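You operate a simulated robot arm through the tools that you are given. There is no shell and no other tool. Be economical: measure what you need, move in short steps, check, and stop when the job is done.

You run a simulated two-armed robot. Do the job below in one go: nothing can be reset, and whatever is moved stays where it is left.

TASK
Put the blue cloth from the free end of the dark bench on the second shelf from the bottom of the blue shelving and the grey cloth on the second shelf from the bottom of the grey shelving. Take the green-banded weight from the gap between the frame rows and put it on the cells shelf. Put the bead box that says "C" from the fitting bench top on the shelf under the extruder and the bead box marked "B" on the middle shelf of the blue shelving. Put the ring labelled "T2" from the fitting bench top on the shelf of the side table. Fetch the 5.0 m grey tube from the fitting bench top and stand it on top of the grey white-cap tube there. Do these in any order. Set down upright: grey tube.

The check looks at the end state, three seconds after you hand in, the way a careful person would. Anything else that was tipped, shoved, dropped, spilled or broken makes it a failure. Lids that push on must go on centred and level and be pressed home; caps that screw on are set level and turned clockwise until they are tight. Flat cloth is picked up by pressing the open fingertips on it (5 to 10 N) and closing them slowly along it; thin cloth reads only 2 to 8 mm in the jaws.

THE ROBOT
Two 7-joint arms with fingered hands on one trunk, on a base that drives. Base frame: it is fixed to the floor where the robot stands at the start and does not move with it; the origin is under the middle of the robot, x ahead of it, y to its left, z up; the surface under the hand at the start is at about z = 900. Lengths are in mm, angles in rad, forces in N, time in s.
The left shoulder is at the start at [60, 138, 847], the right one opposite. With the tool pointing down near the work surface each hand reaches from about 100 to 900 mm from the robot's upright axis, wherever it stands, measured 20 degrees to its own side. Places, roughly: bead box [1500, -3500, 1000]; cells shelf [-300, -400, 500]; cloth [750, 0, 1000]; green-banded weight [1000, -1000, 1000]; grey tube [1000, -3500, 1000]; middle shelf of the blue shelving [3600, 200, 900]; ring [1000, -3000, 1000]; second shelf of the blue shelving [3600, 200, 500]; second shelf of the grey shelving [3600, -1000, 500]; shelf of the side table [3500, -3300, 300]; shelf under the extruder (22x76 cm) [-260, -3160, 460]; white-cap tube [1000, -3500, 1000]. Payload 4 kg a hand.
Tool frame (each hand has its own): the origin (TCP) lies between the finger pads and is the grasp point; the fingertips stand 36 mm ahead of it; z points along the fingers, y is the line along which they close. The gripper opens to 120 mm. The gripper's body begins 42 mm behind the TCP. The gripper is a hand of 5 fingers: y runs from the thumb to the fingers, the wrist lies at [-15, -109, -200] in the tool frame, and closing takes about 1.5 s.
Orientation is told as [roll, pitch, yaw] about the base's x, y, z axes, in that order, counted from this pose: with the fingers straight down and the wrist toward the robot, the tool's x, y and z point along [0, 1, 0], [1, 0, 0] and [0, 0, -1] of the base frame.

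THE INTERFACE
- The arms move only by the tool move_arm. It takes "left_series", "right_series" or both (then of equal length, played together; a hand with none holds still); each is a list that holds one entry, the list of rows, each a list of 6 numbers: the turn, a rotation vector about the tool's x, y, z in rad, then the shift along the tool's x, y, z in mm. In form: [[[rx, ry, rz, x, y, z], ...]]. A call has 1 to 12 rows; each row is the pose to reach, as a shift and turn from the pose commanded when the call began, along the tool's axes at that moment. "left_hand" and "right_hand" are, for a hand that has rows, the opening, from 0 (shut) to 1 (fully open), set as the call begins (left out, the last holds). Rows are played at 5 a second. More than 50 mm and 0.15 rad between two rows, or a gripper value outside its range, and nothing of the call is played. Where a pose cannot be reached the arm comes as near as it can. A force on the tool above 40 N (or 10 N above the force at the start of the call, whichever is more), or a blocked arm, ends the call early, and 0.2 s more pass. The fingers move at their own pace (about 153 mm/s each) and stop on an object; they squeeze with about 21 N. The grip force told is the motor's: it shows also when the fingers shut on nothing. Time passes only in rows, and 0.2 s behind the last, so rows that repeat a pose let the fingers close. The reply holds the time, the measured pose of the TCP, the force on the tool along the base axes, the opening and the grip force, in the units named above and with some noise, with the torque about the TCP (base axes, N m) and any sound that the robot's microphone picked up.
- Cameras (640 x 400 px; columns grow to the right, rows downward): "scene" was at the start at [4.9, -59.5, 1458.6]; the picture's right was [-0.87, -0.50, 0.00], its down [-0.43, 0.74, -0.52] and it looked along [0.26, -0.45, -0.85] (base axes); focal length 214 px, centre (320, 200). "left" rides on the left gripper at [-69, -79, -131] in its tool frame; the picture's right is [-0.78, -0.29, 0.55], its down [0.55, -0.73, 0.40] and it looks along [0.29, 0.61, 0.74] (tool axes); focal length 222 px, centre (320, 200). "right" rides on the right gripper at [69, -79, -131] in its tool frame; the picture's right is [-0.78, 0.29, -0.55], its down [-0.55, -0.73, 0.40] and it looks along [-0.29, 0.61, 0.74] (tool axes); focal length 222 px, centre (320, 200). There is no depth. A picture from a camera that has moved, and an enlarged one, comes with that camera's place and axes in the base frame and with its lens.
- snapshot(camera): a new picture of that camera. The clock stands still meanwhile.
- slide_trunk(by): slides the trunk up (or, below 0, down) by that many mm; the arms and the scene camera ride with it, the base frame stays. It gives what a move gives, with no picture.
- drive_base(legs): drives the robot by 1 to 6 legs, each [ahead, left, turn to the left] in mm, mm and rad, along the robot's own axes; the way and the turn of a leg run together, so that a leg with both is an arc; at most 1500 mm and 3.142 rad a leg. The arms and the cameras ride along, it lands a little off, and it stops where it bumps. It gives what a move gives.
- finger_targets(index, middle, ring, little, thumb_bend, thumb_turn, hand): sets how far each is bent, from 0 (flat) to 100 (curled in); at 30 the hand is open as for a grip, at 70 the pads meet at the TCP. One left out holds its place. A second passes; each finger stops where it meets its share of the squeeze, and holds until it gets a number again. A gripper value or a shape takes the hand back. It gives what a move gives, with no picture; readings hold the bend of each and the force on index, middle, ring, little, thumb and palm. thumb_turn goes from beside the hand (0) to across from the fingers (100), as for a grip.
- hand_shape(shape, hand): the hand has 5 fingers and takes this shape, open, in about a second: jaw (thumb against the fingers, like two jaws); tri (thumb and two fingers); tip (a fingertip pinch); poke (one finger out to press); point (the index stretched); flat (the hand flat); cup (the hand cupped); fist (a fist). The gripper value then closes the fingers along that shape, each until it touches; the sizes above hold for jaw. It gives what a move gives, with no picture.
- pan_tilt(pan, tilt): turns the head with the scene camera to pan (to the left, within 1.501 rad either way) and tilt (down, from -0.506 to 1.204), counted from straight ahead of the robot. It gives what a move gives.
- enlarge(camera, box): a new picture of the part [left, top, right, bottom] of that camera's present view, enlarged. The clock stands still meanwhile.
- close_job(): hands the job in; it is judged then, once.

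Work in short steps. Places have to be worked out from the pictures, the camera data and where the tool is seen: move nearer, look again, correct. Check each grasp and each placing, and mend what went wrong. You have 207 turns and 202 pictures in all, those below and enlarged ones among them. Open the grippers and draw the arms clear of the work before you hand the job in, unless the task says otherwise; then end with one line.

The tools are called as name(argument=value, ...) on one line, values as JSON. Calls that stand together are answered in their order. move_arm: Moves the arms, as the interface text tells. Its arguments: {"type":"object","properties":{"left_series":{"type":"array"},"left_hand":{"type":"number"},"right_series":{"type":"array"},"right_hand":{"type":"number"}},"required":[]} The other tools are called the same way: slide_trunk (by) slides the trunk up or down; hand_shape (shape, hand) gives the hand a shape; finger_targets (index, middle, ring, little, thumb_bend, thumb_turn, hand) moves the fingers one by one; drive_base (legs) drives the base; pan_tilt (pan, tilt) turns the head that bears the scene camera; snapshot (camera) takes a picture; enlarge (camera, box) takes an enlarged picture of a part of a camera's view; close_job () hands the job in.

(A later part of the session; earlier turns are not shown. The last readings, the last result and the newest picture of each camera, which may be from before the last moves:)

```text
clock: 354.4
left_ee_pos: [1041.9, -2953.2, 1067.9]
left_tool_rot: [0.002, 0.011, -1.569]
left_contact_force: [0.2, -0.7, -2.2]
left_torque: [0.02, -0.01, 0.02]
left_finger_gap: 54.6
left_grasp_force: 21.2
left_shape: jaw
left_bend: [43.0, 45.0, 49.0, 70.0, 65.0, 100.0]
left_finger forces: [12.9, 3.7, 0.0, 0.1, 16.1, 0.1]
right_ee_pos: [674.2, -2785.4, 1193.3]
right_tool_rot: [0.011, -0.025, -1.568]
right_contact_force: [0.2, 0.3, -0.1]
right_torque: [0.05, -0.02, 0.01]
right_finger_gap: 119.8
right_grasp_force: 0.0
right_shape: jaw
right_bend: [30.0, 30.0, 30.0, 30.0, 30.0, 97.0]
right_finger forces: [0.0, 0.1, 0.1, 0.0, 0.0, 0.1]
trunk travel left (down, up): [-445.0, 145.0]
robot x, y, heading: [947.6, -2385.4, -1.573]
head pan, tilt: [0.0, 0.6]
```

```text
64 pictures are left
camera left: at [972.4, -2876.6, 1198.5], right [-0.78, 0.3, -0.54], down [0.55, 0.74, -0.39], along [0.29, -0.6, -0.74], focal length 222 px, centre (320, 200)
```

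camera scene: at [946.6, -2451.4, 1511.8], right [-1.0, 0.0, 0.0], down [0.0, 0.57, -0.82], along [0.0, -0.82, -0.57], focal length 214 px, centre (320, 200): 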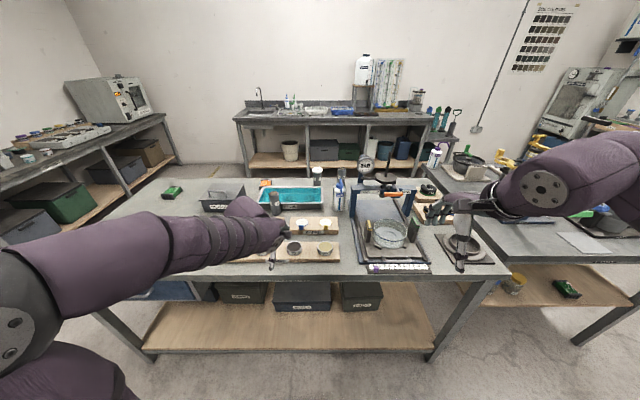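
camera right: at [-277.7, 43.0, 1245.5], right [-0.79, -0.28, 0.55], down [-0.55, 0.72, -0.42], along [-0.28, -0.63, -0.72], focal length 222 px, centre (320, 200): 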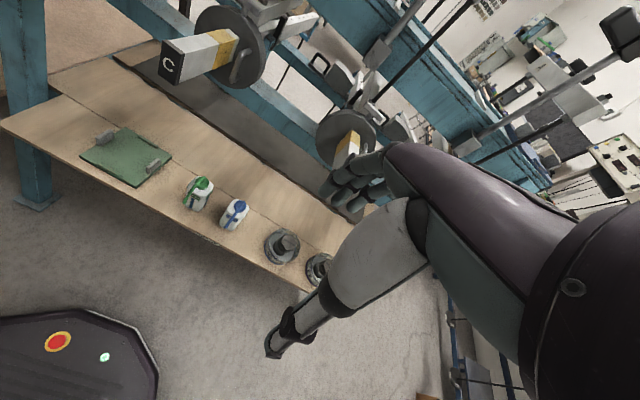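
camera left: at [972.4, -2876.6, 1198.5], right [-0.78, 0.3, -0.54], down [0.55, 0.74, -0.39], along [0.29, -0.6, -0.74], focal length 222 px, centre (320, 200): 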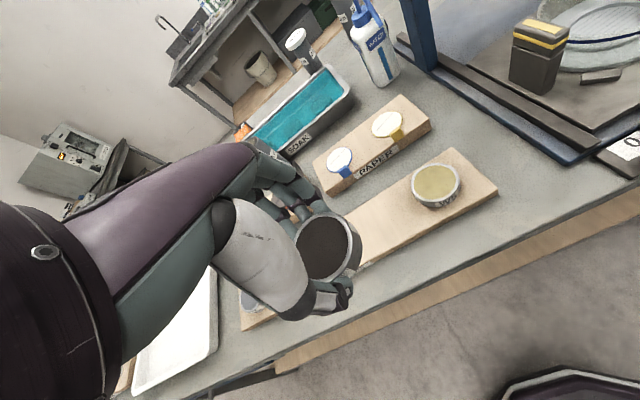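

Ring held. I drive to the side table: back off, strafe +x, turn to face +x and look.

drive_base(legs=[[-390, 0, 0], [0, 1450, 0], [0, 0, 1.57], [0, -900, 0]])

pan_tilt(pan=-0.2, tilt=0.7)

snapshot(camera="scene")

```text
clock: 371.9
left_ee_pos: [2940.7, -2830.8, 1067.5]
left_tool_rot: [0.001, 0.012, -0.022]
left_contact_force: [-0.6, -0.7, -1.6]
left_torque: [0.02, 0.01, -0.02]
left_finger_gap: 54.8
left_grasp_force: 20.9
left_shape: jaw
left_bend: [43.0, 45.0, 49.0, 70.0, 65.0, 100.0]
left_finger forces: [13.0, 3.6, 0.0, 0.0, 15.8, 0.0]
right_ee_pos: [2766.7, -3196.5, 1192.3]
right_tool_rot: [0.01, -0.024, -0.021]
right_contact_force: [0.0, -0.3, -0.2]
right_torque: [0.02, -0.02, 0.0]
right_finger_gap: 119.9
right_grasp_force: 0.1
right_shape: jaw
right_bend: [30.0, 30.0, 30.0, 30.0, 30.0, 97.0]
right_finger forces: [0.0, 0.0, 0.1, 0.0, 0.0, 0.0]
trunk travel left (down, up): [-445.0, 145.0]
robot x, y, heading: [2378.7, -2913.1, -0.031]
head pan, tilt: [0.0, 0.6]
```

```text
clock: 372.6
left_ee_pos: [2940.4, -2830.7, 1068.4]
left_tool_rot: [0.002, 0.013, -0.022]
left_contact_force: [0.4, -0.3, -1.7]
left_torque: [-0.01, 0.02, 0.0]
left_finger_gap: 54.8
left_grasp_force: 21.1
left_shape: jaw
left_bend: [43.0, 45.0, 49.0, 70.0, 65.0, 100.0]
left_finger forces: [12.9, 3.5, 0.0, 0.0, 15.8, 0.1]
right_ee_pos: [2764.9, -3196.3, 1192.6]
right_tool_rot: [0.011, -0.024, -0.019]
right_contact_force: [0.0, -0.2, -0.1]
right_torque: [0.02, 0.0, 0.02]
right_finger_gap: 119.7
right_grasp_force: 0.1
right_shape: jaw
right_bend: [30.0, 30.0, 30.0, 30.0, 30.0, 97.0]
right_finger forces: [0.0, 0.1, 0.0, 0.1, 0.0, 0.0]
trunk travel left (down, up): [-445.0, 145.0]
robot x, y, heading: [2379.8, -2911.5, -0.024]
head pan, tilt: [-0.201, 0.7]
```

```text
63 pictures are left
camera scene: at [2431.7, -2932.3, 1503.2], right [-0.22, -0.97, 0.0], down [-0.63, 0.14, -0.77], along [0.75, -0.17, -0.64], focal length 214 px, centre (320, 200)
```

scene: 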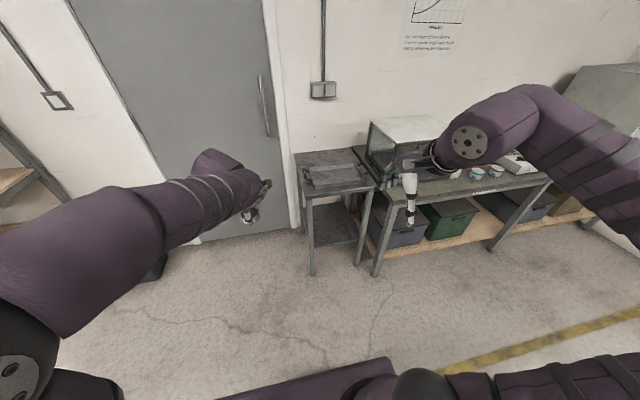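

Side table: x 3345–3650, y −3078…−3474, shelf z≈308, top ≈760. I drive to face it, lower the trunk, and then lower the left hand in front of it.

drive_base(legs=[[240, -460, 0.024]])

slide_trunk(by=-400)

move_arm(left_series=[[[0, 0, 0, 0, 0, 40], [0, 0, 0, 0, 0, 80], [0, 0, 0, 0, 0, 120], [0, 0, 0, 0, 0, 160], [0, 0, 0, 0, 0, 200], [0, 0, 0, 0, 0, 240], [0, 0, 0, 0, 0, 265], [0, 0, 0, 0, 0, 265]]])

snapshot(camera="left")

snapshot(camera="scene")

```text
clock: 375.6
left_ee_pos: [3176.9, -3278.4, 1067.4]
left_tool_rot: [0.002, 0.011, 0.007]
left_contact_force: [0.5, -0.1, -2.7]
left_torque: [-0.02, 0.03, -0.02]
left_finger_gap: 54.6
left_grasp_force: 21.0
left_shape: jaw
left_bend: [43.0, 45.0, 49.0, 70.0, 65.0, 100.0]
left_finger forces: [12.9, 3.6, 0.0, 0.0, 16.0, 0.0]
right_ee_pos: [3010.1, -3646.6, 1193.3]
right_tool_rot: [0.012, -0.025, 0.008]
right_contact_force: [-0.2, 1.1, 0.7]
right_torque: [0.0, 0.02, -0.03]
right_finger_gap: 119.8
right_grasp_force: 0.2
right_shape: jaw
right_bend: [30.0, 30.0, 30.0, 30.0, 30.0, 97.0]
right_finger forces: [0.0, 0.1, 0.0, 0.0, 0.1, 0.0]
trunk travel left (down, up): [-445.0, 145.0]
robot x, y, heading: [2616.8, -3374.1, -0.0]
head pan, tilt: [-0.201, 0.7]
```

```text
clock: 379.4
left_ee_pos: [3175.4, -3278.6, 668.1]
left_tool_rot: [0.002, 0.012, 0.006]
left_contact_force: [0.2, -0.5, -1.6]
left_torque: [-0.06, -0.02, -0.02]
left_finger_gap: 54.6
left_grasp_force: 20.9
left_shape: jaw
left_bend: [43.0, 45.0, 49.0, 70.0, 65.0, 100.0]
left_finger forces: [12.7, 3.6, 0.0, 0.1, 15.9, 0.0]
right_ee_pos: [3011.2, -3647.1, 794.0]
right_tool_rot: [0.008, -0.024, 0.009]
right_contact_force: [-0.3, 0.2, 0.5]
right_torque: [0.0, -0.01, -0.02]
right_finger_gap: 119.8
right_grasp_force: 0.1
right_shape: jaw
right_bend: [30.0, 30.0, 30.0, 30.0, 30.0, 97.0]
right_finger forces: [0.0, 0.0, 0.1, 0.0, 0.0, 0.0]
trunk travel left (down, up): [-45.0, 545.0]
robot x, y, heading: [2616.4, -3373.4, 0.003]
head pan, tilt: [-0.201, 0.7]
```

```text
clock: 381.2
left_ee_pos: [3173.1, -3279.2, 401.5]
left_tool_rot: [0.002, 0.013, 0.005]
left_contact_force: [0.1, -0.5, -1.6]
left_torque: [0.01, -0.02, 0.02]
left_finger_gap: 54.7
left_grasp_force: 20.7
left_shape: jaw
left_bend: [43.0, 45.0, 49.0, 70.0, 65.0, 100.0]
left_finger forces: [12.8, 3.7, 0.1, 0.0, 15.9, 0.0]
right_ee_pos: [3010.1, -3646.0, 793.2]
right_tool_rot: [0.01, -0.025, 0.009]
right_contact_force: [-0.3, 0.1, 0.7]
right_torque: [-0.02, 0.0, -0.02]
right_finger_gap: 119.8
right_grasp_force: 0.0
right_shape: jaw
right_bend: [30.0, 30.0, 30.0, 30.0, 30.0, 97.0]
right_finger forces: [0.0, 0.0, 0.0, 0.0, 0.1, 0.1]
trunk travel left (down, up): [-45.0, 545.0]
robot x, y, heading: [2616.5, -3374.5, 0.003]
head pan, tilt: [-0.201, 0.7]
```

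```text
62 pictures are left
camera left: at [3096.4, -3349.6, 533.0], right [-0.29, -0.79, -0.54], down [-0.74, 0.55, -0.39], along [0.6, 0.29, -0.74], focal length 222 px, centre (320, 200)
```

left: 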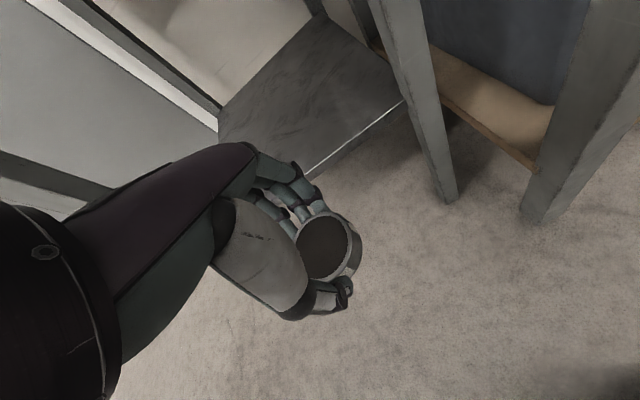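

```text
61 pictures are left
camera scene: at [2669.8, -3393.1, 1103.2], right [-0.2, -0.98, 0.0], down [-0.63, 0.13, -0.76], along [0.75, -0.15, -0.64], focal length 214 px, centre (320, 200)
```

scene: 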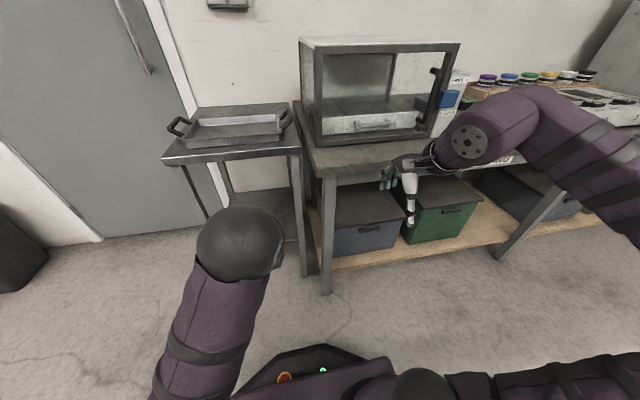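

The shelf edge is at x≈3343, z≈305. I drive 110 mm ahead and extend the hand over the shelf.

drive_base(legs=[[110, 0, 0]])

move_arm(left_series=[[[0, 0, 0, 0, 35, 0], [0, 0, 0, 0, 75, 0], [0, 0, 0, 0, 115, 0], [0, 0, 0, 0, 142, 0], [0, 0, 0, 0, 142, 0]]])

snapshot(camera="left")

snapshot(camera="scene")

```text
clock: 382.3
left_ee_pos: [3246.1, -3278.1, 403.4]
left_tool_rot: [0.001, 0.011, 0.004]
left_contact_force: [0.2, 0.5, -2.1]
left_torque: [0.01, 0.01, 0.01]
left_finger_gap: 54.5
left_grasp_force: 21.1
left_shape: jaw
left_bend: [43.0, 45.0, 49.0, 70.0, 65.0, 100.0]
left_finger forces: [13.0, 3.7, 0.2, 0.0, 16.1, 0.0]
right_ee_pos: [3076.6, -3645.5, 794.5]
right_tool_rot: [0.013, -0.017, 0.011]
right_contact_force: [-22.1, -0.4, 1.8]
right_torque: [0.0, -0.23, -0.41]
right_finger_gap: 113.5
right_grasp_force: 0.0
right_shape: jaw
right_bend: [30.0, 38.0, 34.0, 30.0, 30.0, 97.0]
right_finger forces: [0.1, 17.0, 5.1, 0.0, 0.1, 0.1]
trunk travel left (down, up): [-45.0, 545.0]
robot x, y, heading: [2689.9, -3375.0, 0.001]
head pan, tilt: [-0.201, 0.7]
stopped in leg 1: the force on the tool passed its limit at 67 N (the readings are from after the stop); the commanded pose is now the measured one
```

```text
clock: 383.5
left_ee_pos: [3387.4, -3280.2, 400.6]
left_tool_rot: [0.001, 0.014, 0.003]
left_contact_force: [0.9, -0.7, -2.3]
left_torque: [0.03, -0.01, -0.01]
left_finger_gap: 54.6
left_grasp_force: 21.1
left_shape: jaw
left_bend: [43.0, 45.0, 49.0, 70.0, 65.0, 100.0]
left_finger forces: [12.9, 3.8, 0.0, 0.0, 16.0, 0.0]
right_ee_pos: [3078.0, -3645.5, 795.3]
right_tool_rot: [0.013, -0.016, 0.009]
right_contact_force: [-28.4, -0.9, 2.4]
right_torque: [0.02, -0.26, -0.45]
right_finger_gap: 112.3
right_grasp_force: 0.0
right_shape: jaw
right_bend: [30.0, 39.0, 34.0, 30.0, 30.0, 97.0]
right_finger forces: [0.3, 21.1, 7.0, 0.1, 0.0, 0.0]
trunk travel left (down, up): [-45.0, 545.0]
robot x, y, heading: [2686.4, -3377.3, 0.001]
head pan, tilt: [-0.201, 0.7]
```

```text
60 pictures are left
camera left: at [3310.0, -3349.9, 532.3], right [-0.29, -0.79, -0.55], down [-0.74, 0.55, -0.39], along [0.6, 0.29, -0.74], focal length 222 px, centre (320, 200)
```

left: 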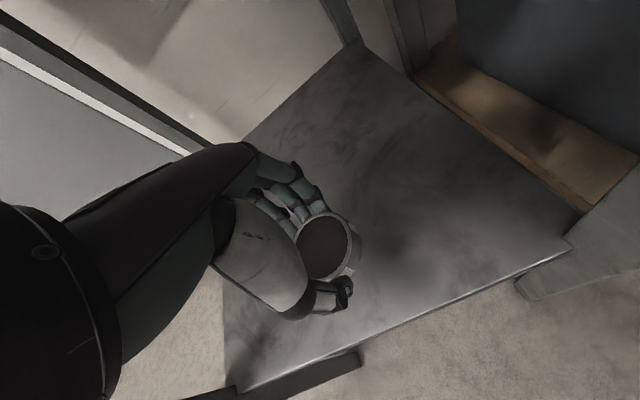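

```text
59 pictures are left
camera scene: at [2740.5, -3393.1, 1103.3], right [-0.2, -0.98, 0.0], down [-0.63, 0.13, -0.77], along [0.75, -0.15, -0.64], focal length 214 px, centre (320, 200)
```

scene: 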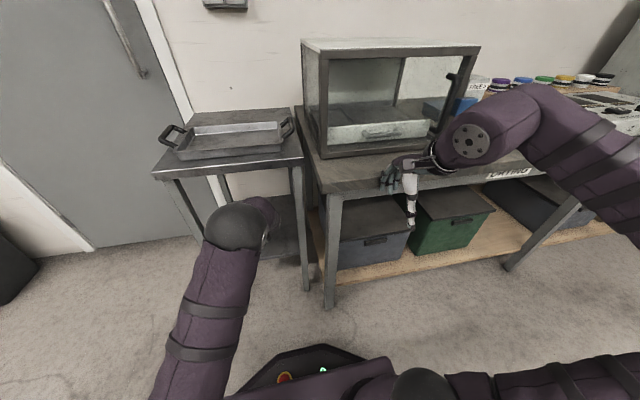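

The right fingers bumped the neighbouring bench's edge; I withdraw the right hand, and bring the left hand 30 mm further over the shelf.

move_arm(right_series=[[[0, 0, 0, 0, -20, 0], [0, 0, 0, 0, -40, -20], [0, 0, 0, 0, -60, -50], [0, 0, 0, 0, -60, -90], [0, 0, 0, 0, -60, -130]]], left_series=[[[0, 0, 0, 0, 10, 5], [0, 0, 0, 0, 20, 10], [0, 0, 0, 0, 32, 15], [0, 0, 0, 0, 32, 25], [0, 0, 0, 0, 32, 30]]])

enlarge(camera="scene", box=[290, 20, 530, 270])

snapshot(camera="left")

```text
clock: 384.7
left_ee_pos: [3422.0, -3278.8, 369.0]
left_tool_rot: [0.001, 0.013, 0.006]
left_contact_force: [0.1, -0.5, -2.4]
left_torque: [-0.02, -0.03, -0.03]
left_finger_gap: 54.6
left_grasp_force: 20.8
left_shape: jaw
left_bend: [43.0, 45.0, 49.0, 70.0, 65.0, 100.0]
left_finger forces: [12.8, 3.7, 0.2, 0.0, 16.0, 0.0]
right_ee_pos: [3016.9, -3646.5, 923.6]
right_tool_rot: [0.013, -0.018, 0.011]
right_contact_force: [0.0, -0.1, 0.8]
right_torque: [0.01, 0.01, 0.0]
right_finger_gap: 120.0
right_grasp_force: 0.0
right_shape: jaw
right_bend: [30.0, 30.0, 30.0, 30.0, 30.0, 97.0]
right_finger forces: [0.0, 0.1, 0.0, 0.0, 0.0, 0.0]
trunk travel left (down, up): [-45.0, 545.0]
robot x, y, heading: [2688.5, -3374.8, 0.005]
head pan, tilt: [-0.201, 0.7]
```

```text
1.60 times, centred on (410, 145) of scene
camera zoom: at [2742.5, -3393.3, 1103.1], right [-0.2, -0.98, 0.0], down [-0.63, 0.13, -0.76], along [0.75, -0.15, -0.64], focal length 343 px, centre (176, 288)
```

zoom: 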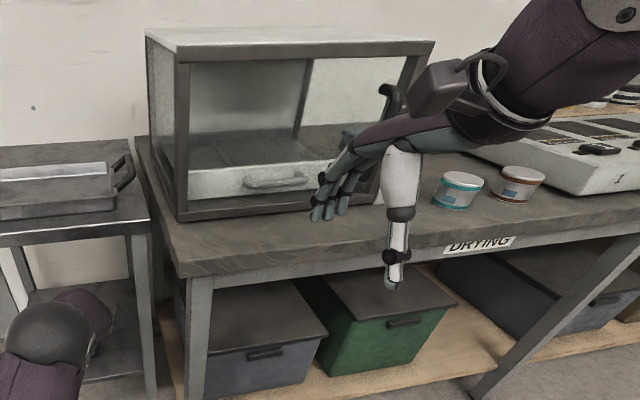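

```text
57 pictures are left
camera left: at [3342.9, -3349.2, 500.3], right [-0.29, -0.79, -0.54], down [-0.74, 0.55, -0.39], along [0.6, 0.29, -0.74], focal length 222 px, centre (320, 200)
```

left: 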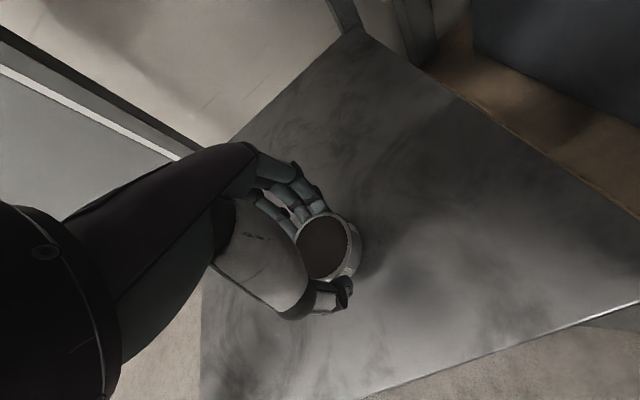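

Nothing moved on the drying bench. I lower the ring in small steps to the shelf.

move_arm(left_series=[[[0, 0, 0, 0, 0, 5], [0, 0, 0, 0, 0, 10], [0, 0, 0, 0, 0, 14], [0, 0, 0, 0, 0, 14]]])

move_arm(left_series=[[[0, 0, 0, 0, 0, 3], [0, 0, 0, 0, 0, 6], [0, 0, 0, 0, 0, 6]]])

```text
clock: 385.7
left_ee_pos: [3420.3, -3277.1, 356.7]
left_tool_rot: [0.002, 0.01, 0.003]
left_contact_force: [-1.9, 0.0, 6.3]
left_torque: [-0.04, -0.24, 0.02]
left_finger_gap: 54.6
left_grasp_force: 21.0
left_shape: jaw
left_bend: [43.0, 45.0, 49.0, 70.0, 65.0, 100.0]
left_finger forces: [20.0, 3.5, 0.0, 0.0, 17.2, 0.1]
right_ee_pos: [3016.0, -3646.6, 923.9]
right_tool_rot: [0.012, -0.018, 0.011]
right_contact_force: [-0.1, -0.2, -0.1]
right_torque: [0.03, -0.01, 0.0]
right_finger_gap: 119.9
right_grasp_force: 0.1
right_shape: jaw
right_bend: [30.0, 30.0, 30.0, 30.0, 30.0, 97.0]
right_finger forces: [0.0, 0.1, 0.1, 0.1, 0.1, 0.0]
trunk travel left (down, up): [-45.0, 545.0]
robot x, y, heading: [2686.9, -3373.2, 0.008]
head pan, tilt: [-0.201, 0.7]
```

```text
clock: 386.5
left_ee_pos: [3421.9, -3278.0, 356.1]
left_tool_rot: [0.0, 0.002, 0.004]
left_contact_force: [-1.6, 1.6, 40.7]
left_torque: [-0.17, 0.16, 0.07]
left_finger_gap: 54.9
left_grasp_force: 20.9
left_shape: jaw
left_bend: [43.0, 45.0, 49.0, 70.0, 65.0, 100.0]
left_finger forces: [30.6, 3.1, 0.0, 0.1, 35.8, 0.0]
right_ee_pos: [3014.0, -3646.2, 925.8]
right_tool_rot: [0.013, -0.02, 0.012]
right_contact_force: [-0.4, 0.2, -0.2]
right_torque: [-0.03, -0.02, 0.0]
right_finger_gap: 119.7
right_grasp_force: 0.1
right_shape: jaw
right_bend: [30.0, 30.0, 30.0, 30.0, 30.0, 97.0]
right_finger forces: [0.0, 0.1, 0.1, 0.0, 0.0, 0.0]
trunk travel left (down, up): [-45.0, 545.0]
robot x, y, heading: [2687.0, -3372.5, 0.002]
head pan, tilt: [-0.201, 0.7]
```

Firm contact at z≈356. I ease up 6 mm while opening, then lift and withdraw.

move_arm(left_series=[[[0, 0, 0, 0, 0, -5], [0, 0, 0, 0, 0, -5]]])

move_arm(left_series=[[[0, 0, 0, 0, 0, 0], [0, 0, 0, 0, 0, 0], [0, 0, 0, 0, 0, 0], [0, 0, 0, 0, 0, 0], [0, 0, 0, 0, 0, -20], [0, 0, 0, 0, 0, -45], [0, 0, 0, 0, 0, -60], [0, 0, 0, 0, -40, -65], [0, 0, 0, 0, -85, -65], [0, 0, 0, 0, -130, -65], [0, 0, 0, 0, -130, -65]]], left_hand=1)

snapshot(camera="left")

```text
clock: 387.1
left_ee_pos: [3419.5, -3278.8, 356.1]
left_tool_rot: [0.001, 0.012, 0.003]
left_contact_force: [4.9, 0.5, 21.8]
left_torque: [-0.15, -0.82, 0.04]
left_finger_gap: 55.9
left_grasp_force: 20.8
left_shape: jaw
left_bend: [42.0, 44.0, 48.0, 70.0, 66.0, 100.0]
left_finger forces: [31.4, 4.8, 0.3, 0.0, 16.3, 0.1]
right_ee_pos: [3015.9, -3647.9, 923.6]
right_tool_rot: [0.012, -0.02, 0.011]
right_contact_force: [-0.9, 0.3, 0.7]
right_torque: [-0.03, 0.02, 0.01]
right_finger_gap: 119.7
right_grasp_force: 0.1
right_shape: jaw
right_bend: [30.0, 30.0, 30.0, 30.0, 30.0, 97.0]
right_finger forces: [0.0, 0.0, 0.0, 0.0, 0.0, 0.0]
trunk travel left (down, up): [-45.0, 545.0]
robot x, y, heading: [2686.2, -3374.2, 0.0]
head pan, tilt: [-0.201, 0.7]
```

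```text
clock: 389.5
left_ee_pos: [3290.3, -3278.6, 420.4]
left_tool_rot: [0.003, 0.014, 0.002]
left_contact_force: [-0.5, -0.4, 0.8]
left_torque: [-0.01, 0.0, 0.04]
left_finger_gap: 119.7
left_grasp_force: 0.0
left_shape: jaw
left_bend: [30.0, 30.0, 30.0, 30.0, 30.0, 97.0]
left_finger forces: [0.0, 0.0, 0.1, 0.1, 0.0, 0.1]
right_ee_pos: [3017.5, -3646.8, 923.3]
right_tool_rot: [0.012, -0.016, 0.012]
right_contact_force: [0.2, 0.1, -0.1]
right_torque: [-0.03, 0.0, -0.04]
right_finger_gap: 119.8
right_grasp_force: 0.1
right_shape: jaw
right_bend: [30.0, 30.0, 30.0, 30.0, 30.0, 97.0]
right_finger forces: [0.1, 0.0, 0.1, 0.1, 0.0, 0.1]
trunk travel left (down, up): [-45.0, 545.0]
robot x, y, heading: [2687.8, -3376.6, 0.002]
head pan, tilt: [-0.201, 0.7]
```

```text
56 pictures are left
camera left: at [3213.9, -3349.0, 552.7], right [-0.29, -0.79, -0.54], down [-0.74, 0.55, -0.39], along [0.6, 0.29, -0.74], focal length 222 px, centre (320, 200)
```

left: 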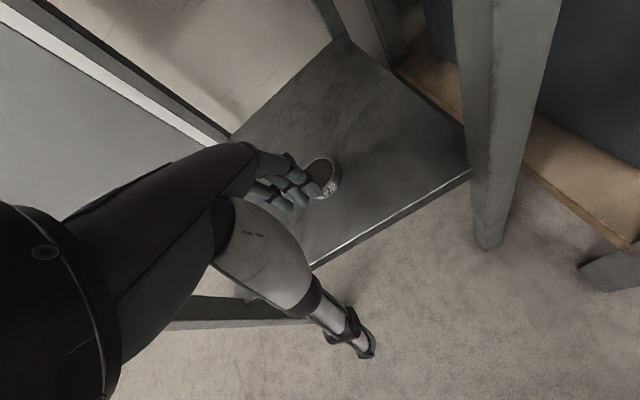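

Ring T2 lies flat on the side-table shelf. I raise the trunk and left hand and drive around to the rear aisle behind the fitting bench.

slide_trunk(by=400)

move_arm(left_series=[[[0, 0, 0, 0, -20, -40], [0, 0, 0, 0, -45, -80], [0, 0, 0, 0, -70, -120], [0, 0, 0, 0, -95, -155], [0, 0, 0, 0, -115, -190], [0, 0, 0, 0, -130, -230], [0, 0, 0, 0, -130, -260], [0, 0, 0, 0, -130, -260]]])

drive_base(legs=[[-280, 0, 0], [0, -880, 0], [0, 0, 1.57]])

pan_tilt(pan=1.2, tilt=0.6)

snapshot(camera="scene")

```text
clock: 391.9
left_ee_pos: [3281.7, -3276.5, 673.5]
left_tool_rot: [0.008, 0.043, 0.009]
left_contact_force: [-4.1, 1.5, -7.1]
left_torque: [-0.25, -0.37, 0.07]
left_finger_gap: 119.7
left_grasp_force: 0.0
left_shape: jaw
left_bend: [30.0, 30.0, 30.0, 30.0, 30.0, 97.0]
left_finger forces: [0.0, 0.0, 0.1, 0.1, 0.0, 7.0]
right_ee_pos: [3016.0, -3648.0, 1184.6]
right_tool_rot: [0.013, -0.018, 0.012]
right_contact_force: [0.0, -0.2, -0.8]
right_torque: [0.01, -0.05, -0.01]
right_finger_gap: 119.7
right_grasp_force: 0.0
right_shape: jaw
right_bend: [30.0, 30.0, 30.0, 30.0, 30.0, 97.0]
right_finger forces: [0.1, 0.0, 0.1, 0.0, 0.1, 0.1]
trunk travel left (down, up): [-305.0, 285.0]
robot x, y, heading: [2685.9, -3373.3, 0.0]
head pan, tilt: [-0.201, 0.7]
stopped: the force on the tool passed its limit at 62 N (the readings are from after the stop); the commanded pose is now the measured one
```

```text
clock: 392.2
left_ee_pos: [3265.6, -3274.4, 682.7]
left_tool_rot: [0.016, 0.069, 0.008]
left_contact_force: [-5.3, 0.3, -3.3]
left_torque: [-0.03, -0.32, 0.04]
left_finger_gap: 119.9
left_grasp_force: 0.0
left_shape: jaw
left_bend: [30.0, 30.0, 30.0, 30.0, 30.0, 97.0]
left_finger forces: [0.1, 0.0, 0.0, 0.0, 0.1, 6.3]
right_ee_pos: [3016.1, -3647.4, 1183.7]
right_tool_rot: [0.012, -0.02, 0.011]
right_contact_force: [0.5, 0.0, -0.6]
right_torque: [-0.02, -0.01, -0.04]
right_finger_gap: 119.6
right_grasp_force: 0.1
right_shape: jaw
right_bend: [30.0, 30.0, 30.0, 30.0, 30.0, 97.0]
right_finger forces: [0.1, 0.0, 0.0, 0.0, 0.1, 0.1]
trunk travel left (down, up): [-305.0, 285.0]
robot x, y, heading: [2688.4, -3376.8, 0.001]
head pan, tilt: [-0.201, 0.7]
stopped in row 1 (left hand): the force on the tool passed its limit at 58 N (the readings are from after the stop); the commanded pose is now the measured one
```

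```text
clock: 402.2
left_ee_pos: [2308.8, -3670.1, 681.4]
left_tool_rot: [0.015, 0.067, 1.576]
left_contact_force: [0.3, 0.3, -0.2]
left_torque: [0.0, 0.02, 0.0]
left_finger_gap: 120.2
left_grasp_force: 0.1
left_shape: jaw
left_bend: [30.0, 30.0, 30.0, 30.0, 30.0, 97.0]
left_finger forces: [0.1, 0.1, 0.1, 0.0, 0.0, 0.0]
right_ee_pos: [2680.7, -3923.9, 1182.3]
right_tool_rot: [0.011, -0.017, 1.577]
right_contact_force: [0.5, 0.1, -0.7]
right_torque: [-0.04, 0.01, -0.01]
right_finger_gap: 119.8
right_grasp_force: 0.1
right_shape: jaw
right_bend: [30.0, 30.0, 30.0, 30.0, 30.0, 97.0]
right_finger forces: [0.1, 0.0, 0.0, 0.0, 0.0, 0.0]
trunk travel left (down, up): [-305.0, 285.0]
robot x, y, heading: [2409.1, -4252.6, 1.571]
head pan, tilt: [-0.201, 0.7]
```

```text
clock: 403.8
left_ee_pos: [2309.0, -3671.7, 682.0]
left_tool_rot: [0.014, 0.065, 1.575]
left_contact_force: [-0.4, 0.1, -0.2]
left_torque: [0.0, -0.03, -0.01]
left_finger_gap: 120.2
left_grasp_force: 0.1
left_shape: jaw
left_bend: [30.0, 30.0, 30.0, 30.0, 30.0, 97.0]
left_finger forces: [0.0, 0.0, 0.0, 0.1, 0.0, 0.0]
right_ee_pos: [2679.7, -3923.3, 1183.9]
right_tool_rot: [0.012, -0.017, 1.575]
right_contact_force: [0.3, 0.1, 0.6]
right_torque: [0.02, 0.02, 0.02]
right_finger_gap: 119.9
right_grasp_force: 0.0
right_shape: jaw
right_bend: [30.0, 30.0, 30.0, 30.0, 30.0, 97.0]
right_finger forces: [0.0, 0.1, 0.0, 0.1, 0.1, 0.0]
trunk travel left (down, up): [-305.0, 285.0]
robot x, y, heading: [2411.0, -4249.2, 1.565]
head pan, tilt: [1.201, 0.6]
```

```text
55 pictures are left
camera scene: at [2325.4, -4248.5, 1371.6], right [0.37, 0.93, 0.0], down [0.53, -0.21, -0.83], along [-0.77, 0.3, -0.56], focal length 214 px, centre (320, 200)
```

scene: 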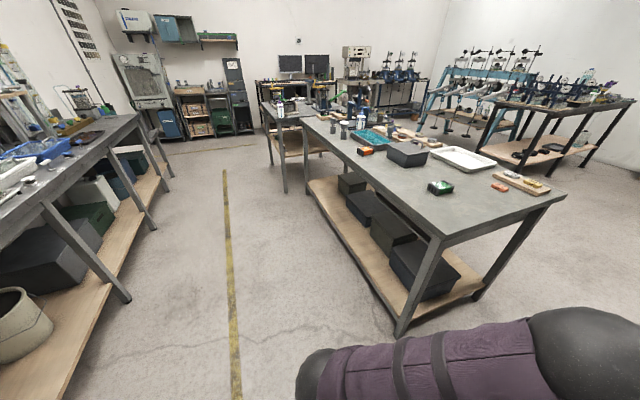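

The hand had touched the side table's underside while the trunk rose; I check the side table and ring from here.

pan_tilt(pan=-0.8, tilt=0.5)

snapshot(camera="scene")

```text
clock: 405.7
left_ee_pos: [2309.1, -3670.4, 682.5]
left_tool_rot: [0.015, 0.068, 1.574]
left_contact_force: [-0.9, 0.7, 0.1]
left_torque: [-0.03, 0.01, 0.03]
left_finger_gap: 119.9
left_grasp_force: 0.0
left_shape: jaw
left_bend: [30.0, 30.0, 30.0, 30.0, 30.0, 97.0]
left_finger forces: [0.1, 0.1, 0.0, 0.1, 0.0, 0.0]
right_ee_pos: [2680.0, -3924.1, 1183.3]
right_tool_rot: [0.012, -0.016, 1.576]
right_contact_force: [-0.1, 0.8, -0.4]
right_torque: [0.0, -0.04, 0.01]
right_finger_gap: 119.8
right_grasp_force: 0.0
right_shape: jaw
right_bend: [30.0, 30.0, 30.0, 30.0, 30.0, 97.0]
right_finger forces: [0.0, 0.0, 0.0, 0.0, 0.1, 0.0]
trunk travel left (down, up): [-305.0, 285.0]
robot x, y, heading: [2407.1, -4254.6, 1.566]
head pan, tilt: [-0.799, 0.499]
```

```text
54 pictures are left
camera scene: at [2473.1, -4217.6, 1380.7], right [0.69, -0.72, 0.0], down [-0.34, -0.33, -0.88], along [0.63, 0.61, -0.48], focal length 214 px, centre (320, 200)
```

scene: 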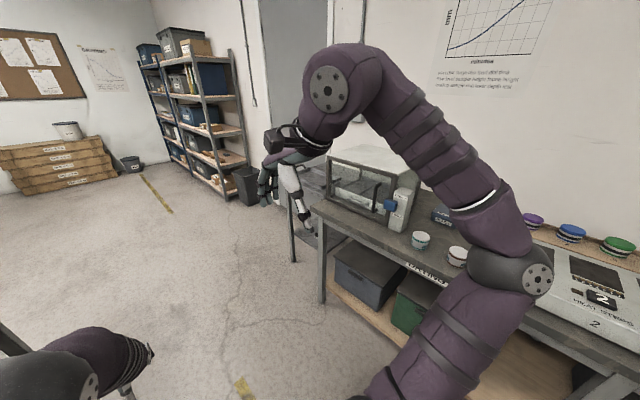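

enlarge(camera="scene", box=[260, 140, 380, 270])

```text
3.08 times, centred on (320, 205) of scene
camera zoom: at [2473.1, -4217.6, 1380.7], right [0.69, -0.72, 0.0], down [-0.34, -0.33, -0.88], along [0.63, 0.61, -0.48], focal length 660 px, centre (320, 185)
```

zoom: 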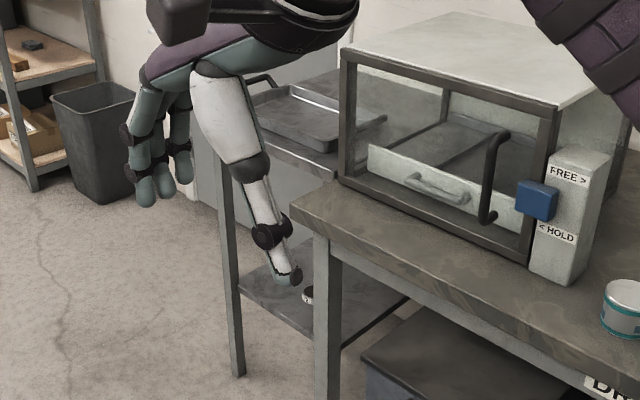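

Side table, tray and ring are fine. I raise the trunk and the left hand, then strafe to x≈1050 behind the bench.

slide_trunk(by=280)

move_arm(left_series=[[[-0.03, 0, 0, 0, -25, -30], [-0.068, 0.015, 0, 0, -50, -60], [-0.068, 0.015, 0, 0, -75, -90], [-0.068, 0.015, 0, 0, -100, -120], [-0.068, 0.015, 0, 0, -100, -160], [-0.068, 0.015, 0, 0, -100, -180], [-0.068, 0.015, 0, 0, -100, -180]]])

drive_base(legs=[[0, 1360, 0.005]])

pan_tilt(pan=0.0, tilt=0.7)

snapshot(camera="scene")

```text
clock: 408.5
left_ee_pos: [2309.1, -3671.4, 963.2]
left_tool_rot: [0.016, 0.066, 1.574]
left_contact_force: [-0.2, 0.2, -0.8]
left_torque: [-0.01, 0.0, -0.01]
left_finger_gap: 120.0
left_grasp_force: 0.2
left_shape: jaw
left_bend: [30.0, 30.0, 30.0, 30.0, 30.0, 97.0]
left_finger forces: [0.0, 0.0, 0.0, 0.0, 0.0, 0.0]
right_ee_pos: [2680.8, -3922.7, 1463.9]
right_tool_rot: [0.012, -0.017, 1.577]
right_contact_force: [1.1, 0.1, 0.3]
right_torque: [0.01, -0.01, 0.05]
right_finger_gap: 119.5
right_grasp_force: 0.1
right_shape: jaw
right_bend: [30.0, 30.0, 30.0, 30.0, 30.0, 97.0]
right_finger forces: [0.1, 0.0, 0.1, 0.0, 0.0, 0.0]
trunk travel left (down, up): [-585.0, 5.0]
robot x, y, heading: [2408.3, -4252.5, 1.574]
head pan, tilt: [-0.799, 0.499]
```

```text
clock: 410.1
left_ee_pos: [2312.0, -3758.5, 1148.3]
left_tool_rot: [0.029, -0.002, 1.574]
left_contact_force: [-0.2, 0.8, 0.4]
left_torque: [-0.01, 0.0, -0.03]
left_finger_gap: 120.0
left_grasp_force: 0.0
left_shape: jaw
left_bend: [30.0, 30.0, 30.0, 30.0, 30.0, 97.0]
left_finger forces: [0.1, 0.0, 0.1, 0.0, 0.0, 0.0]
right_ee_pos: [2680.8, -3924.7, 1464.1]
right_tool_rot: [0.012, -0.017, 1.576]
right_contact_force: [0.9, -0.9, -0.2]
right_torque: [0.02, 0.01, -0.01]
right_finger_gap: 119.7
right_grasp_force: 0.1
right_shape: jaw
right_bend: [30.0, 30.0, 30.0, 30.0, 30.0, 97.0]
right_finger forces: [0.0, 0.0, 0.0, 0.1, 0.0, 0.1]
trunk travel left (down, up): [-585.0, 5.0]
robot x, y, heading: [2410.9, -4248.1, 1.566]
head pan, tilt: [-0.799, 0.499]
```

```text
clock: 416.9
left_ee_pos: [945.1, -3769.0, 1148.8]
left_tool_rot: [0.03, -0.002, 1.594]
left_contact_force: [-0.5, -0.3, 0.2]
left_torque: [0.0, -0.04, -0.02]
left_finger_gap: 120.1
left_grasp_force: 0.0
left_shape: jaw
left_bend: [30.0, 30.0, 30.0, 30.0, 30.0, 97.0]
left_finger forces: [0.0, 0.0, 0.0, 0.0, 0.1, 0.0]
right_ee_pos: [1315.8, -3926.8, 1462.1]
right_tool_rot: [0.012, -0.019, 1.594]
right_contact_force: [-0.4, -0.3, -0.4]
right_torque: [0.02, 0.02, 0.0]
right_finger_gap: 119.8
right_grasp_force: 0.0
right_shape: jaw
right_bend: [30.0, 30.0, 30.0, 30.0, 30.0, 97.0]
right_finger forces: [0.0, 0.1, 0.1, 0.0, 0.0, 0.0]
trunk travel left (down, up): [-585.0, 5.0]
robot x, y, heading: [1047.6, -4257.8, 1.589]
head pan, tilt: [-0.799, 0.499]
```

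```text
clock: 418.0
left_ee_pos: [945.9, -3769.2, 1148.7]
left_tool_rot: [0.03, -0.001, 1.591]
left_contact_force: [-0.3, -0.4, -0.5]
left_torque: [-0.01, -0.04, 0.01]
left_finger_gap: 120.1
left_grasp_force: 0.0
left_shape: jaw
left_bend: [30.0, 30.0, 30.0, 30.0, 30.0, 97.0]
left_finger forces: [0.0, 0.1, 0.0, 0.0, 0.0, 0.0]
right_ee_pos: [1317.2, -3926.9, 1464.0]
right_tool_rot: [0.013, -0.019, 1.597]
right_contact_force: [0.4, -0.7, 0.8]
right_torque: [0.0, 0.02, -0.01]
right_finger_gap: 119.6
right_grasp_force: 0.0
right_shape: jaw
right_bend: [30.0, 30.0, 30.0, 30.0, 30.0, 97.0]
right_finger forces: [0.0, 0.1, 0.0, 0.1, 0.0, 0.0]
trunk travel left (down, up): [-585.0, 5.0]
robot x, y, heading: [1049.4, -4257.4, 1.584]
head pan, tilt: [0.0, 0.7]
```

```text
52 pictures are left
camera scene: at [1049.3, -4204.0, 1643.0], right [1.0, 0.01, 0.0], down [0.01, -0.64, -0.77], along [-0.01, 0.76, -0.64], focal length 214 px, centre (320, 200)
```

scene: 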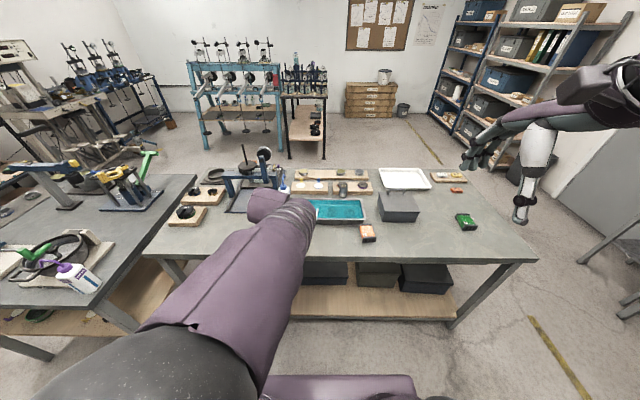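

snapshot(camera="left")

```text
51 pictures are left
camera left: at [1019.8, -3848.3, 1276.3], right [0.77, -0.27, -0.57], down [-0.54, -0.75, -0.38], along [-0.32, 0.61, -0.73], focal length 222 px, centre (320, 200)
```

left: 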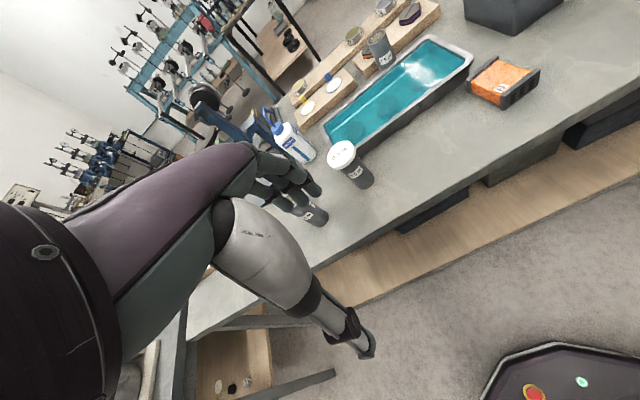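

White-cap tube ≈ [957,−3528] with top z≈976; the 5.0 m tube ≈ [813,−3548]. I drive 150 mm closer and move the left hand near the tube for a better look.

drive_base(legs=[[150, 0, -0.014]])

move_arm(left_series=[[[0, 0.015, 0, 30, -10, 10], [0, 0.03, 0, 60, -20, 20], [0, 0.03, 0, 90, -20, 35], [0, 0.03, 0, 110, -15, 45], [0, 0.03, 0, 110, -15, 45]]])

snapshot(camera="left")

```text
clock: 419.4
left_ee_pos: [950.9, -3616.9, 1148.8]
left_tool_rot: [0.031, -0.002, 1.579]
left_contact_force: [-0.4, 1.2, -0.7]
left_torque: [-0.04, 0.0, -0.03]
left_finger_gap: 120.1
left_grasp_force: 0.0
left_shape: jaw
left_bend: [30.0, 30.0, 30.0, 30.0, 30.0, 97.0]
left_finger forces: [0.0, 0.0, 0.0, 0.1, 0.1, 0.0]
right_ee_pos: [1320.1, -3778.4, 1460.7]
right_tool_rot: [0.012, -0.014, 1.581]
right_contact_force: [0.2, 1.1, -0.3]
right_torque: [-0.01, -0.01, -0.01]
right_finger_gap: 119.7
right_grasp_force: 0.1
right_shape: jaw
right_bend: [30.0, 30.0, 30.0, 30.0, 30.0, 97.0]
right_finger forces: [0.1, 0.0, 0.0, 0.1, 0.0, 0.0]
trunk travel left (down, up): [-585.0, 5.0]
robot x, y, heading: [1051.7, -4110.3, 1.565]
head pan, tilt: [0.0, 0.7]
```

```text
clock: 420.6
left_ee_pos: [838.2, -3634.4, 1107.6]
left_tool_rot: [0.063, -0.001, 1.58]
left_contact_force: [-0.1, 0.4, -0.2]
left_torque: [-0.02, -0.02, -0.01]
left_finger_gap: 119.8
left_grasp_force: 0.1
left_shape: jaw
left_bend: [30.0, 30.0, 30.0, 30.0, 30.0, 97.0]
left_finger forces: [0.0, 0.1, 0.0, 0.0, 0.1, 0.0]
right_ee_pos: [1319.4, -3781.0, 1463.4]
right_tool_rot: [0.013, -0.018, 1.581]
right_contact_force: [0.5, 0.0, -0.4]
right_torque: [0.02, 0.01, 0.0]
right_finger_gap: 119.9
right_grasp_force: 0.2
right_shape: jaw
right_bend: [30.0, 30.0, 30.0, 30.0, 30.0, 97.0]
right_finger forces: [0.1, 0.0, 0.0, 0.0, 0.0, 0.0]
trunk travel left (down, up): [-585.0, 5.0]
robot x, y, heading: [1047.3, -4108.0, 1.572]
head pan, tilt: [0.0, 0.7]
```

```text
50 pictures are left
camera left: at [916.2, -3714.3, 1232.6], right [0.75, -0.28, -0.59], down [-0.57, -0.74, -0.37], along [-0.34, 0.61, -0.72], focal length 222 px, centre (320, 200)
```

left: 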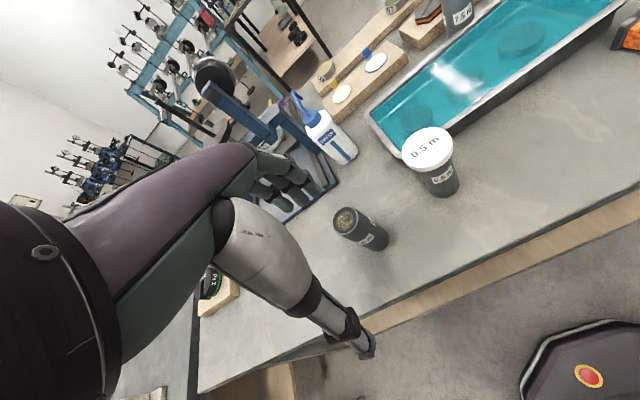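

Tube 5.0 m at [819,−3552], top z≈973; white cap at [957,−3531], top ≈979. I square the hand and move above the tube.

move_arm(left_series=[[[0, -0.03, 0, 9, 40, 0], [0, -0.063, 0, 18, 82, 10], [0, -0.063, 0, 18, 82, 35], [0, -0.063, 0, 18, 82, 50], [0, -0.063, 0, 18, 82, 50]]])

snapshot(camera="left")

```text
clock: 421.8
left_ee_pos: [817.2, -3551.3, 1058.5]
left_tool_rot: [-0.003, -0.005, 1.58]
left_contact_force: [0.4, 0.0, 0.7]
left_torque: [-0.01, 0.02, 0.0]
left_finger_gap: 120.2
left_grasp_force: 0.1
left_shape: jaw
left_bend: [30.0, 30.0, 30.0, 30.0, 30.0, 97.0]
left_finger forces: [0.0, 0.1, 0.0, 0.0, 0.0, 0.0]
right_ee_pos: [1319.6, -3780.6, 1463.8]
right_tool_rot: [0.013, -0.017, 1.582]
right_contact_force: [-0.4, -1.4, 0.2]
right_torque: [-0.01, 0.01, 0.0]
right_finger_gap: 119.6
right_grasp_force: 0.0
right_shape: jaw
right_bend: [30.0, 30.0, 30.0, 30.0, 30.0, 97.0]
right_finger forces: [0.0, 0.0, 0.0, 0.1, 0.0, 0.0]
trunk travel left (down, up): [-585.0, 5.0]
robot x, y, heading: [1045.6, -4108.9, 1.57]
head pan, tilt: [0.0, 0.7]
```

```text
49 pictures are left
camera left: at [886.5, -3632.4, 1188.0], right [0.79, -0.28, -0.55], down [-0.54, -0.74, -0.4], along [-0.29, 0.61, -0.74], focal length 222 px, centre (320, 200)
```

left: 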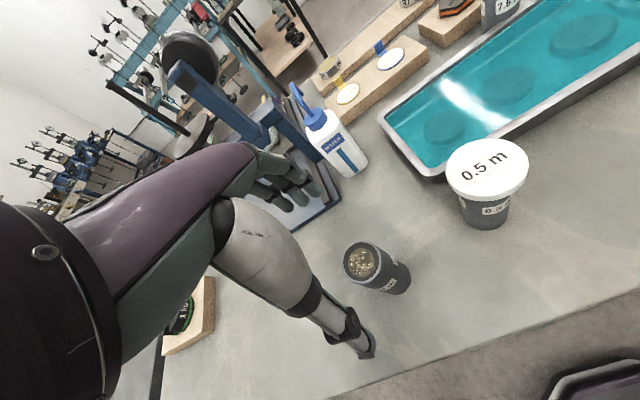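

Tube axis ≈ [821,−3555]. I adjust and lower the open hand around it to z≈946.

move_arm(left_series=[[[0, 0, 0, -4, -4, 10], [0, 0, 0, -4, -4, 35], [0, 0, 0, -4, -4, 60], [0, 0, 0, -4, -4, 85], [0, 0, 0, -4, -4, 105], [0, 0, 0, -4, -4, 113], [0, 0, 0, -4, -4, 113]]])

snapshot(camera="left")

```text
clock: 423.4
left_ee_pos: [822.1, -3557.2, 945.5]
left_tool_rot: [-0.003, -0.003, 1.579]
left_contact_force: [0.3, 0.3, -0.8]
left_torque: [-0.03, -0.03, -0.03]
left_finger_gap: 120.1
left_grasp_force: 0.1
left_shape: jaw
left_bend: [30.0, 30.0, 30.0, 30.0, 30.0, 97.0]
left_finger forces: [0.0, 0.0, 0.1, 0.0, 0.1, 0.0]
right_ee_pos: [1319.6, -3779.7, 1463.4]
right_tool_rot: [0.011, -0.019, 1.581]
right_contact_force: [-0.7, 0.1, -0.5]
right_torque: [-0.01, -0.05, -0.02]
right_finger_gap: 119.7
right_grasp_force: 0.1
right_shape: jaw
right_bend: [30.0, 30.0, 30.0, 30.0, 30.0, 97.0]
right_finger forces: [0.1, 0.1, 0.0, 0.0, 0.1, 0.0]
trunk travel left (down, up): [-585.0, 5.0]
robot x, y, heading: [1050.6, -4107.8, 1.575]
head pan, tilt: [0.0, 0.7]
```

```text
48 pictures are left
camera left: at [891.5, -3636.2, 1075.0], right [0.79, -0.28, -0.55], down [-0.54, -0.74, -0.4], along [-0.29, 0.61, -0.74], focal length 222 px, centre (320, 200)
```

left: 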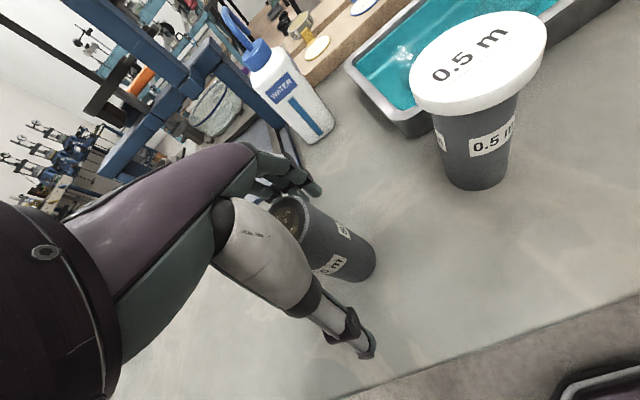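

The tube is between the fingers. Closing, then lifting.

move_arm(left_series=[[[0, 0, 0, 0, 0, 0], [0, 0, 0, 0, 0, 0], [0, 0, 0, 0, 0, 0], [0, 0, 0, 0, 0, 0], [0, 0, 0, 0, 0, 0], [0, 0, 0, 0, 0, 0], [0, 0, 0, 0, 0, 0], [0, 0, 0, 0, 0, 0]]], left_hand=0)

snapshot(camera="left")

```text
clock: 425.2
left_ee_pos: [821.6, -3556.3, 944.8]
left_tool_rot: [-0.002, 0.0, 1.58]
left_contact_force: [-0.4, -0.3, -0.3]
left_torque: [0.0, 0.01, -0.03]
left_finger_gap: 37.5
left_grasp_force: 21.1
left_shape: jaw
left_bend: [47.0, 51.0, 55.0, 71.0, 69.0, 100.0]
left_finger forces: [11.4, 5.5, 0.1, 0.0, 17.7, 0.0]
right_ee_pos: [1319.5, -3779.5, 1462.2]
right_tool_rot: [0.013, -0.017, 1.581]
right_contact_force: [-0.1, 0.0, -0.5]
right_torque: [0.03, -0.01, 0.01]
right_finger_gap: 120.0
right_grasp_force: 0.1
right_shape: jaw
right_bend: [30.0, 30.0, 30.0, 30.0, 30.0, 97.0]
right_finger forces: [0.1, 0.0, 0.0, 0.0, 0.1, 0.0]
trunk travel left (down, up): [-585.0, 5.0]
robot x, y, heading: [1047.8, -4109.4, 1.573]
head pan, tilt: [0.0, 0.7]
```

```text
47 pictures are left
camera left: at [891.4, -3636.1, 1075.2], right [0.79, -0.28, -0.55], down [-0.54, -0.74, -0.4], along [-0.29, 0.61, -0.74], focal length 222 px, centre (320, 200)
```

left: 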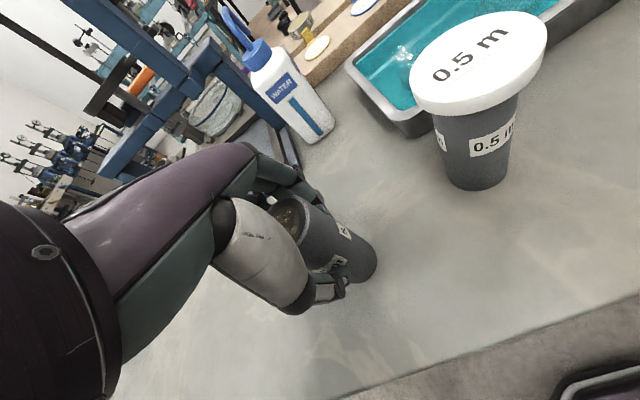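

Gripped (37.5 mm). I lift 150 mm and move over toward the white cap.

move_arm(left_series=[[[0, 0, 0, 0, 0, -10], [0, 0, 0, 0, 0, -40], [0, 0, 0, 0, 0, -80], [0, 0, 0, 0, 0, -120], [0, 0, 0, 0, 0, -150], [0, 0, 0, -30, 0, -150], [0, 0, 0, -60, 0, -150], [0, 0, 0, -90, 0, -150], [0, 0, 0, -90, 0, -150]]])

snapshot(camera="left")

```text
clock: 427.2
left_ee_pos: [911.1, -3555.6, 1096.0]
left_tool_rot: [-0.003, -0.003, 1.582]
left_contact_force: [-0.4, 0.1, -1.6]
left_torque: [-0.04, -0.03, -0.04]
left_finger_gap: 37.2
left_grasp_force: 21.1
left_shape: jaw
left_bend: [47.0, 51.0, 55.0, 71.0, 69.0, 100.0]
left_finger forces: [11.6, 5.7, 0.0, 0.0, 17.6, 0.0]
right_ee_pos: [1318.3, -3780.1, 1463.8]
right_tool_rot: [0.012, -0.019, 1.581]
right_contact_force: [-1.1, -0.9, 0.1]
right_torque: [-0.02, 0.0, 0.01]
right_finger_gap: 119.9
right_grasp_force: 0.0
right_shape: jaw
right_bend: [30.0, 30.0, 30.0, 30.0, 30.0, 97.0]
right_finger forces: [0.1, 0.0, 0.0, 0.0, 0.0, 0.0]
trunk travel left (down, up): [-585.0, 5.0]
robot x, y, heading: [1047.0, -4107.9, 1.574]
head pan, tilt: [0.0, 0.7]
```

```text
46 pictures are left
camera left: at [979.8, -3635.4, 1225.1], right [0.79, -0.28, -0.55], down [-0.54, -0.74, -0.4], along [-0.29, 0.61, -0.74], focal length 222 px, centre (320, 200)
```

left: 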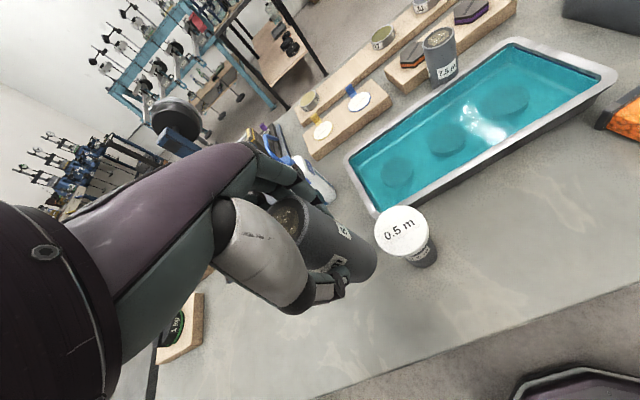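

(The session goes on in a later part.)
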